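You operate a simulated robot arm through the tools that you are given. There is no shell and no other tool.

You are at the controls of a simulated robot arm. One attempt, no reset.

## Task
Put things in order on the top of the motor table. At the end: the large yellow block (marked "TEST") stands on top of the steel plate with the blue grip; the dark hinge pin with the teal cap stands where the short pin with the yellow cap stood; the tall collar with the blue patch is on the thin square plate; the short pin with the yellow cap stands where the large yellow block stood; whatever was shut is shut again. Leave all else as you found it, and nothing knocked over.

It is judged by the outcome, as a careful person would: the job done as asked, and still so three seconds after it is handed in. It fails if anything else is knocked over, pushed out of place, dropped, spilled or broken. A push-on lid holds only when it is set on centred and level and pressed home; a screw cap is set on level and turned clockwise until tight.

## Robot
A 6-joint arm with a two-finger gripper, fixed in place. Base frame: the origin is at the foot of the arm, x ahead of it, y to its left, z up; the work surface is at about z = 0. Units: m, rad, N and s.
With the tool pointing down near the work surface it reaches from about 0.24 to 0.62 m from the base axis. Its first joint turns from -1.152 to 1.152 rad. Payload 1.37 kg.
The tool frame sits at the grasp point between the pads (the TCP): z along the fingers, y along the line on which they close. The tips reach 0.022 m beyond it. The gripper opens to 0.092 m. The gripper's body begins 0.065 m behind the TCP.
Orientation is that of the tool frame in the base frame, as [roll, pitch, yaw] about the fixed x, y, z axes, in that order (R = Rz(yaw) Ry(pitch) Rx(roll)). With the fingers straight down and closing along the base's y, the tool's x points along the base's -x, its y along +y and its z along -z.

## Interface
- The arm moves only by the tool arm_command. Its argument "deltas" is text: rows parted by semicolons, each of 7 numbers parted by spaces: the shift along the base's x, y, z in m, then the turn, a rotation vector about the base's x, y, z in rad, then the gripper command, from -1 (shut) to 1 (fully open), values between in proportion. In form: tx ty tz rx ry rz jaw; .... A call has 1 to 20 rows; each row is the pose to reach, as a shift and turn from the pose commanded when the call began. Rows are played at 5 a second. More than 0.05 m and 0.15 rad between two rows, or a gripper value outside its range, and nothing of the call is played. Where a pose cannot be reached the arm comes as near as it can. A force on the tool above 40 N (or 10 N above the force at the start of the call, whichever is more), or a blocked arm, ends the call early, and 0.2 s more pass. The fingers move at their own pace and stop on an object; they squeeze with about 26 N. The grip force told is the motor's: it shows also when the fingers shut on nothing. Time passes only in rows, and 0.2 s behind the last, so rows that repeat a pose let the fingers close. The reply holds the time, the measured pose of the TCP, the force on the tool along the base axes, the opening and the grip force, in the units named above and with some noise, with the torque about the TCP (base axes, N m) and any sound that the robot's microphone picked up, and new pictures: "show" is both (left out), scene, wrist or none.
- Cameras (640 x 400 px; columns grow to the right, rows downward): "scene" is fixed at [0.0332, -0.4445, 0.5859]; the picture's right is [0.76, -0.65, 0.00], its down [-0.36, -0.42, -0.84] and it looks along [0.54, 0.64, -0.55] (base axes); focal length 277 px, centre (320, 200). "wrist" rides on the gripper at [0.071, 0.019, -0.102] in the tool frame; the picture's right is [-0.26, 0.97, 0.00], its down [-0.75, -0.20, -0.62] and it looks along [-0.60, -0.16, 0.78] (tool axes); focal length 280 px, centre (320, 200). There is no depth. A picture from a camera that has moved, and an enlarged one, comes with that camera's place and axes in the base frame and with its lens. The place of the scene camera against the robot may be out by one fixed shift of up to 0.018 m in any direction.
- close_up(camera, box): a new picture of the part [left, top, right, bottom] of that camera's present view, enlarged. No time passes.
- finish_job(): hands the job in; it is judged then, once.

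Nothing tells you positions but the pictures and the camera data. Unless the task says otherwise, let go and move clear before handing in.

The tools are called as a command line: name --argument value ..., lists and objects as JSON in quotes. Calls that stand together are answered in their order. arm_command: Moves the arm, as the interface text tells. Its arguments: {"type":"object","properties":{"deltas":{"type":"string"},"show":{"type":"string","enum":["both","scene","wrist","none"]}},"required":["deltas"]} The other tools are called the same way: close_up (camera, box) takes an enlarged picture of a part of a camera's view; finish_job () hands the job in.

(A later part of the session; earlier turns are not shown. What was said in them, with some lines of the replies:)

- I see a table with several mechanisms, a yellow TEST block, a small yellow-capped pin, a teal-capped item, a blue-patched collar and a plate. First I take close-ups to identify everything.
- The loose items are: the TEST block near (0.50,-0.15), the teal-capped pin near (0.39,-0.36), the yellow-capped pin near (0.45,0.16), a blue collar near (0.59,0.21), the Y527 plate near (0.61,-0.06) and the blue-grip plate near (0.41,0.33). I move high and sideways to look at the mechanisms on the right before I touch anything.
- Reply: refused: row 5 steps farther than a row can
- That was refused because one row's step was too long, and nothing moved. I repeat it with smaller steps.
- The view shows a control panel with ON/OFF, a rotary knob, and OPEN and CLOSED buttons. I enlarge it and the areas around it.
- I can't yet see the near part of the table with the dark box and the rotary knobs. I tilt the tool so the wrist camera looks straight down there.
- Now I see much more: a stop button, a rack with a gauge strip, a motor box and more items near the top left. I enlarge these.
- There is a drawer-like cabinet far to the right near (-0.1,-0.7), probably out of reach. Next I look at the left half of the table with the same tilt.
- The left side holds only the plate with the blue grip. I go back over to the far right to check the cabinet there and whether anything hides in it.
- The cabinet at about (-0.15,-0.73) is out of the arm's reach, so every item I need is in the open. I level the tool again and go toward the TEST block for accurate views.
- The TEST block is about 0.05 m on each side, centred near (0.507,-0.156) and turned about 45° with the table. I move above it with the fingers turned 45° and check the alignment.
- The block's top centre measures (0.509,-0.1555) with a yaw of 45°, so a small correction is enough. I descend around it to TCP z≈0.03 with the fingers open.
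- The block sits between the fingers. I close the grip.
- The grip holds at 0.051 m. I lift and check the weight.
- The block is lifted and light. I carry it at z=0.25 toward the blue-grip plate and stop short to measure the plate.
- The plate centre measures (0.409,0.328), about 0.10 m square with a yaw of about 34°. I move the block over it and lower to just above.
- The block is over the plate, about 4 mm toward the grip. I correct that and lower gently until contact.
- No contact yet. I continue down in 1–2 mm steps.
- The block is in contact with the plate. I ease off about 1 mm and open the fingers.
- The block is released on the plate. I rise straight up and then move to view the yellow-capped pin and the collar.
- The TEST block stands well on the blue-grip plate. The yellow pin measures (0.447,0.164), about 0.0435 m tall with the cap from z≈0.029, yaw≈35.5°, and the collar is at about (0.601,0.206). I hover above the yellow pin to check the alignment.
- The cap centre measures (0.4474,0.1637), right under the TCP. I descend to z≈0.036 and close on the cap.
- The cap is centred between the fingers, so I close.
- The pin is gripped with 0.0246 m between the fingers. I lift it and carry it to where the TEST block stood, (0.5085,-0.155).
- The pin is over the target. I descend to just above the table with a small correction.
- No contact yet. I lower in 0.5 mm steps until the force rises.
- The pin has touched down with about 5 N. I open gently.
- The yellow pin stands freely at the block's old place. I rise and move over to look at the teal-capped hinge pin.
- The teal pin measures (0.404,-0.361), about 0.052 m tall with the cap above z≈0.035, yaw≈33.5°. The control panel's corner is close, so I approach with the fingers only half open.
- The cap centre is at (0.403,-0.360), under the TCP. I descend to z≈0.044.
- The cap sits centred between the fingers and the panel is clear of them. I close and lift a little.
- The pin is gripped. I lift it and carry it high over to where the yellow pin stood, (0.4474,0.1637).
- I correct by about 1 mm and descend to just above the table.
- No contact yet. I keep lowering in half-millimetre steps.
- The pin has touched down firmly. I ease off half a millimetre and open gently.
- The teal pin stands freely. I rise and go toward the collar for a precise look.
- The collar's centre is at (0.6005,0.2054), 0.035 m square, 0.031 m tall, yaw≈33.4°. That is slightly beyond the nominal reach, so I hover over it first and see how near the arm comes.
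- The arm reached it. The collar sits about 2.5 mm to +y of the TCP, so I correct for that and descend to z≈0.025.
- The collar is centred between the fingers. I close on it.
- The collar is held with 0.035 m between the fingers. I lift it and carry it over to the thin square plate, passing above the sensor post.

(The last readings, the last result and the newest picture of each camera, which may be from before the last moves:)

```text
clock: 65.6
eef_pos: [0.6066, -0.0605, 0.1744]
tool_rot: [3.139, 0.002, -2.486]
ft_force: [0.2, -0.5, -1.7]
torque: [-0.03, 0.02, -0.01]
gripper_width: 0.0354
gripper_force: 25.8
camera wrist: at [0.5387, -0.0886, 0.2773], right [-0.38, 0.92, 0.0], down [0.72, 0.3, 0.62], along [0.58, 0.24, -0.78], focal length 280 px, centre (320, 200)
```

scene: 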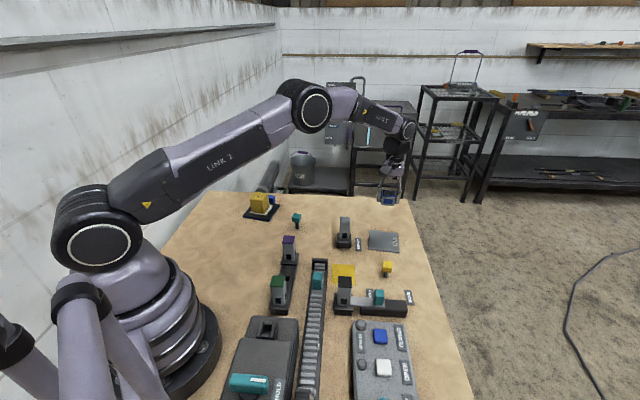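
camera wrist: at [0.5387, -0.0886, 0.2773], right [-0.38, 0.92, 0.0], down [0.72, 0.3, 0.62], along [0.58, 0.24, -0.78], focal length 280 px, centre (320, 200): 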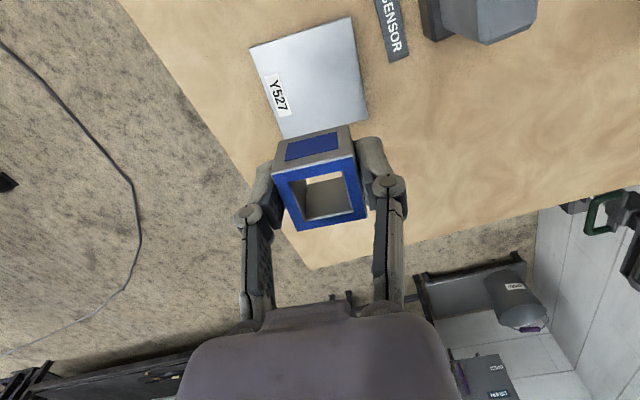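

The plate lies right where measured, with its centre at (0.616,-0.063), and the collar will land well inside it. I descend to just above it.

arm_command --deltas "0 -0.002 -0.04 0 0 0 -1; 0 -0.002 -0.08 0 0 0 -1; 0 -0.002 -0.12 0 0 0 -1; 0 -0.002 -0.136 0 0 0 -1; 0 -0.002 -0.138 0 0 0 -1; 0 -0.002 -0.138 0 0 0 -1" --show "both"

```text
clock: 67.0
eef_pos: [0.6067, -0.0638, 0.0368]
tool_rot: [-3.14, 0.0, -2.486]
ft_force: [0.2, -0.4, -2.1]
torque: [0.03, -0.01, 0.03]
gripper_width: 0.0354
gripper_force: 26.2
camera wrist: at [0.538, -0.0918, 0.1408], right [-0.38, 0.92, 0.0], down [0.72, 0.3, 0.62], along [0.58, 0.24, -0.78], focal length 280 px, centre (320, 200)
```

scene: 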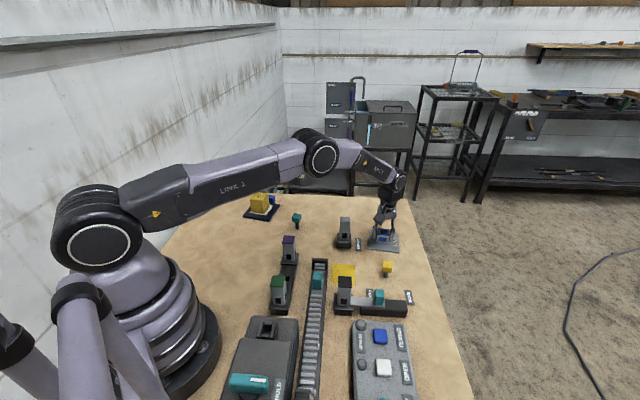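
wrist: 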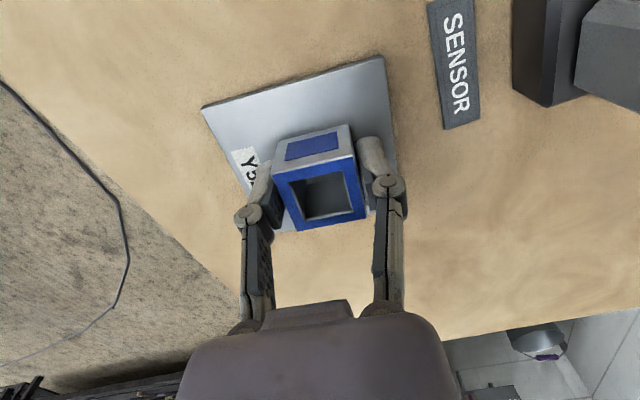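

The collar is over the plate. I lower it in small steps until contact.

arm_command --deltas "0 0 -0.001 0 0 0 -1; 0 0 -0.002 0 0 0 -1; 0 0 -0.003 0 0 0 -1; 0 0 -0.003 0 0 0 -1" --show "none"

arm_command --deltas "0 0 -0.0005 0 0 0 -1; 0 0 -0.001 0 0 0 -1; 0 0 -0.001 0 0 0 -1" --show "none"

```text
clock: 68.0
eef_pos: [0.6071, -0.0632, 0.035]
tool_rot: [-3.14, 0.0, -2.486]
ft_force: [0.0, 0.4, -2.4]
torque: [-0.01, 0.02, 0.02]
gripper_width: 0.0355
gripper_force: 26.2
```

```text
clock: 68.8
eef_pos: [0.6057, -0.0619, 0.0342]
tool_rot: [-3.142, 0.0, -2.487]
ft_force: [0.5, -0.1, -1.5]
torque: [-0.02, 0.02, 0.0]
gripper_width: 0.0355
gripper_force: 25.9
```

arm_command --deltas "0 0 -0.0005 0 0 0 -1; 0 0 -0.001 0 0 0 -1; 0 0 -0.001 0 0 0 -1" --show "none"

arm_command --deltas "0 0 -0.0005 0 0 0 -1; 0 0 -0.001 0 0 0 -1; 0 0 -0.001 0 0 0 -1" --show "none"

```text
clock: 69.6
eef_pos: [0.6064, -0.0624, 0.0317]
tool_rot: [-3.141, -0.001, -2.488]
ft_force: [-0.2, 0.6, -2.7]
torque: [-0.04, 0.01, -0.01]
gripper_width: 0.0357
gripper_force: 26.3
```

```text
clock: 70.4
eef_pos: [0.6067, -0.0628, 0.0308]
tool_rot: [3.141, 0.0, -2.487]
ft_force: [-1.7, -0.2, 3.7]
torque: [-0.03, 0.01, 0.0]
gripper_width: 0.0354
gripper_force: 25.7
```

The collar has contact at z≈0.031. I open gently.

arm_command --deltas "0 0 0 0 0 0 -0.2; 0 0 0 0 0 0 -0.1; 0 0 0 0 0 0 0.1; 0 0 0 0 0 0 0.4; 0 0 0 0 0 0 0.5; 0 0 0 0 0 0 0.5"

```text
clock: 71.8
eef_pos: [0.6051, -0.0619, 0.0316]
tool_rot: [-3.141, 0.0, -2.486]
ft_force: [0.3, 0.1, -0.4]
torque: [0.02, 0.01, -0.01]
gripper_width: 0.0691
gripper_force: 0.0
camera wrist: at [0.5382, -0.0904, 0.1346], right [-0.38, 0.92, 0.0], down [0.72, 0.3, 0.63], along [0.58, 0.24, -0.78], focal length 280 px, centre (320, 200)
```

scene: 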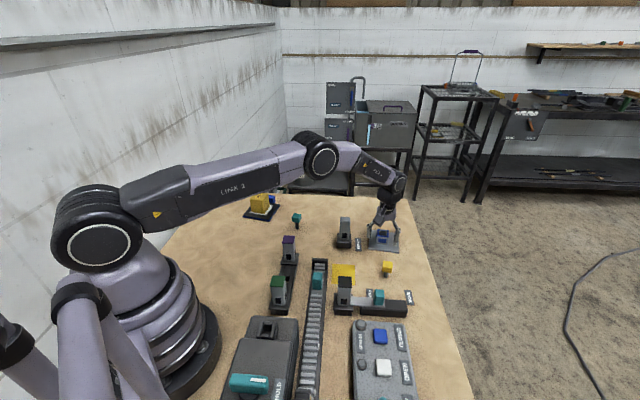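
wrist: 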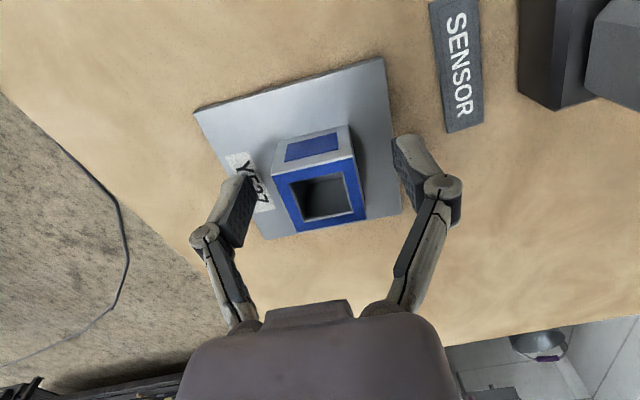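

The collar stands on the plate. I rise straight up and withdraw to an overview pose to check everything.

arm_command --deltas "0 0 0.02 0 0 0 0.5; 0 0 0.06 0 0 0 0.6; 0 0 0.1 0 0 0 1; 0 0 0.14 0 0 0 1; -0.02 0.01 0.18 0 0 0 1; -0.05 0.03 0.21 0 0 0 1; -0.08 0.05 0.24 0 0 -0.08 1; -0.11 0.08 0.26 0 0 -0.16 1; -0.14 0.11 0.28 0 0 -0.26 1; -0.17 0.13 0.3 0 0 -0.36 1; -0.2 0.15 0.31 0 0 -0.48 1; -0.22 0.17 0.31 0 0 -0.6 1; -0.24 0.19 0.31 0 0 -0.65 1; -0.24 0.19 0.31 0 0 -0.65 1"

```text
clock: 74.8
eef_pos: [0.3666, 0.1277, 0.3398]
tool_rot: [3.141, 0.0, -3.138]
ft_force: [0.4, -0.2, -0.8]
torque: [-0.03, 0.01, 0.0]
gripper_width: 0.0916
gripper_force: 0.1
camera wrist: at [0.2952, 0.1466, 0.4442], right [0.26, 0.97, 0.0], down [0.75, -0.2, 0.62], along [0.6, -0.16, -0.78], focal length 280 px, centre (320, 200)
```

scene: 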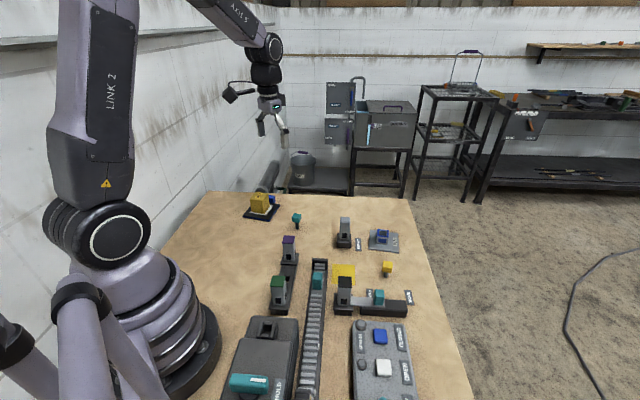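
wrist: 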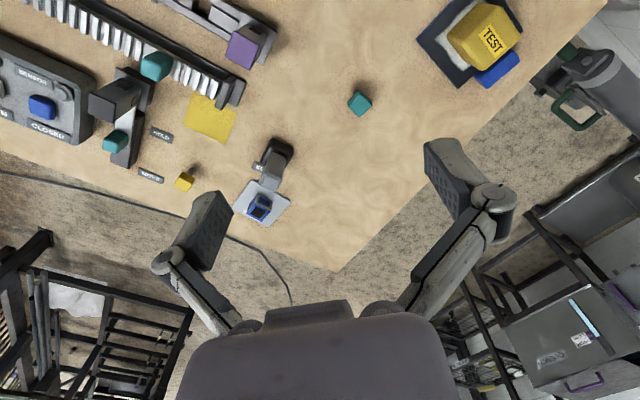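

close_up --camera "scene" --box '[320, 210, 448, 290]'

close_up --camera "scene" --box '[230, 180, 358, 260]'

close_up --camera "wrist" --box '[80, 60, 336, 220]'

close_up --camera "scene" --box '[220, 270, 476, 400]'

```text
5.00 times, centred on (384, 250) of scene
camera zoom: at [0.0332, -0.4445, 0.5859], right [0.76, -0.65, 0.0], down [-0.36, -0.42, -0.84], along [0.54, 0.64, -0.55], focal length 1384 px, centre (0, -50)
```

zoom: 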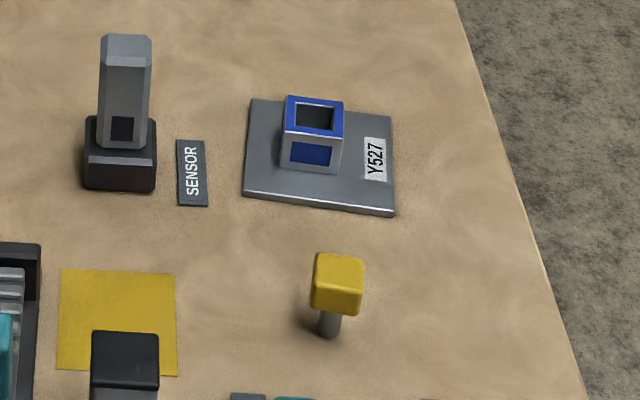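

```text
5.00 times, centred on (294, 220) of scene
camera zoom: at [0.0332, -0.4445, 0.5859], right [0.76, -0.65, 0.0], down [-0.36, -0.42, -0.84], along [0.54, 0.64, -0.55], focal length 1384 px, centre (450, 100)
```

zoom: 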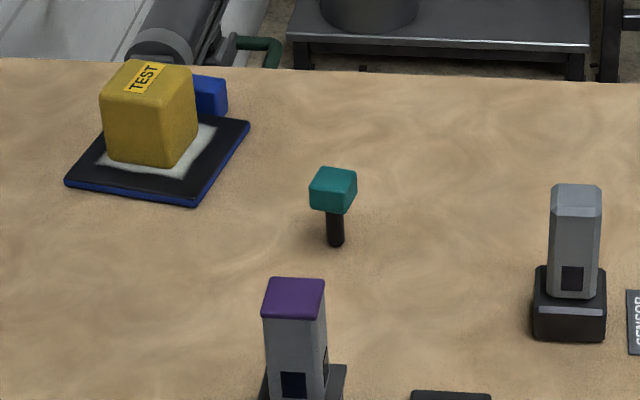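

```text
2.50 times, centred on (208, 140) of wrist
camera zoom: at [0.2952, 0.1466, 0.4442], right [0.26, 0.97, 0.0], down [0.75, -0.2, 0.62], along [0.6, -0.16, -0.78], focal length 701 px, centre (600, 350)
```

zoom: 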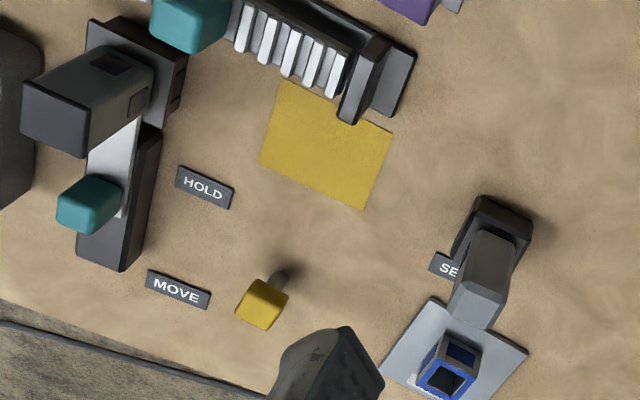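

```text
2.50 times, centred on (348, 335) of scene
camera zoom: at [0.0332, -0.4445, 0.5859], right [0.76, -0.65, 0.0], down [-0.36, -0.42, -0.84], along [0.54, 0.64, -0.55], focal length 692 px, centre (250, -138)
```

zoom: 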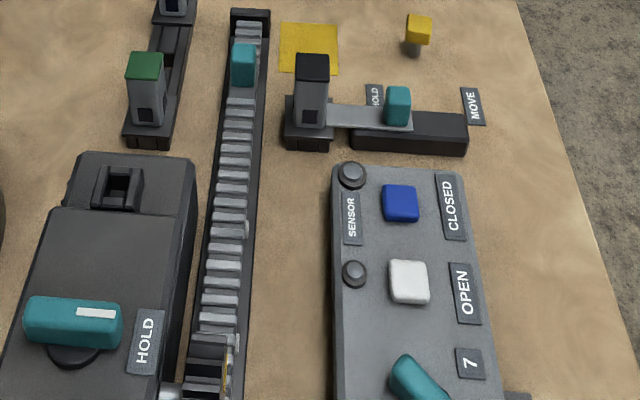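

All four items are in place: the TEST block on the blue-grip plate, the teal pin where the yellow pin stood, the yellow pin where the block stood, and the collar on the thin square plate. Everything is upright, I opened nothing, the other things look unmoved in the pictures, and the arm is clear, so I hand in.

finish_job

```text
The job is handed in.
```

The job is handed in, and all four items are where you asked. The last pictures showed everything upright and the arm well clear. I haven't had a result back from the judging.

- **Large yellow block ("TEST"):** it stands near the middle of the steel plate with the blue grip.
- **Dark hinge pin, teal cap:** it stands where the short yellow-capped pin was. Its foot shows at the same spot in the scene camera, to within about a pixel.
- **Short pin, yellow cap:** it stands where the block was, about 2 mm off by my measurement.
- **Collar with the blue patch:** it stands fully on the thin square plate (marked "Y527"), within about 1 cm of its middle. It is about as tall as it is wide, but it was the only collar with blue patches I saw, so I took it to be the tall one.

I opened nothing, so nothing needed shutting again. There is also a cabinet with a teal handle at the far end of the table, to the arm's right. It is out of the arm's reach, so I couldn't check inside it. The controls and other fixtures were not touched and look unmoved in the pictures.
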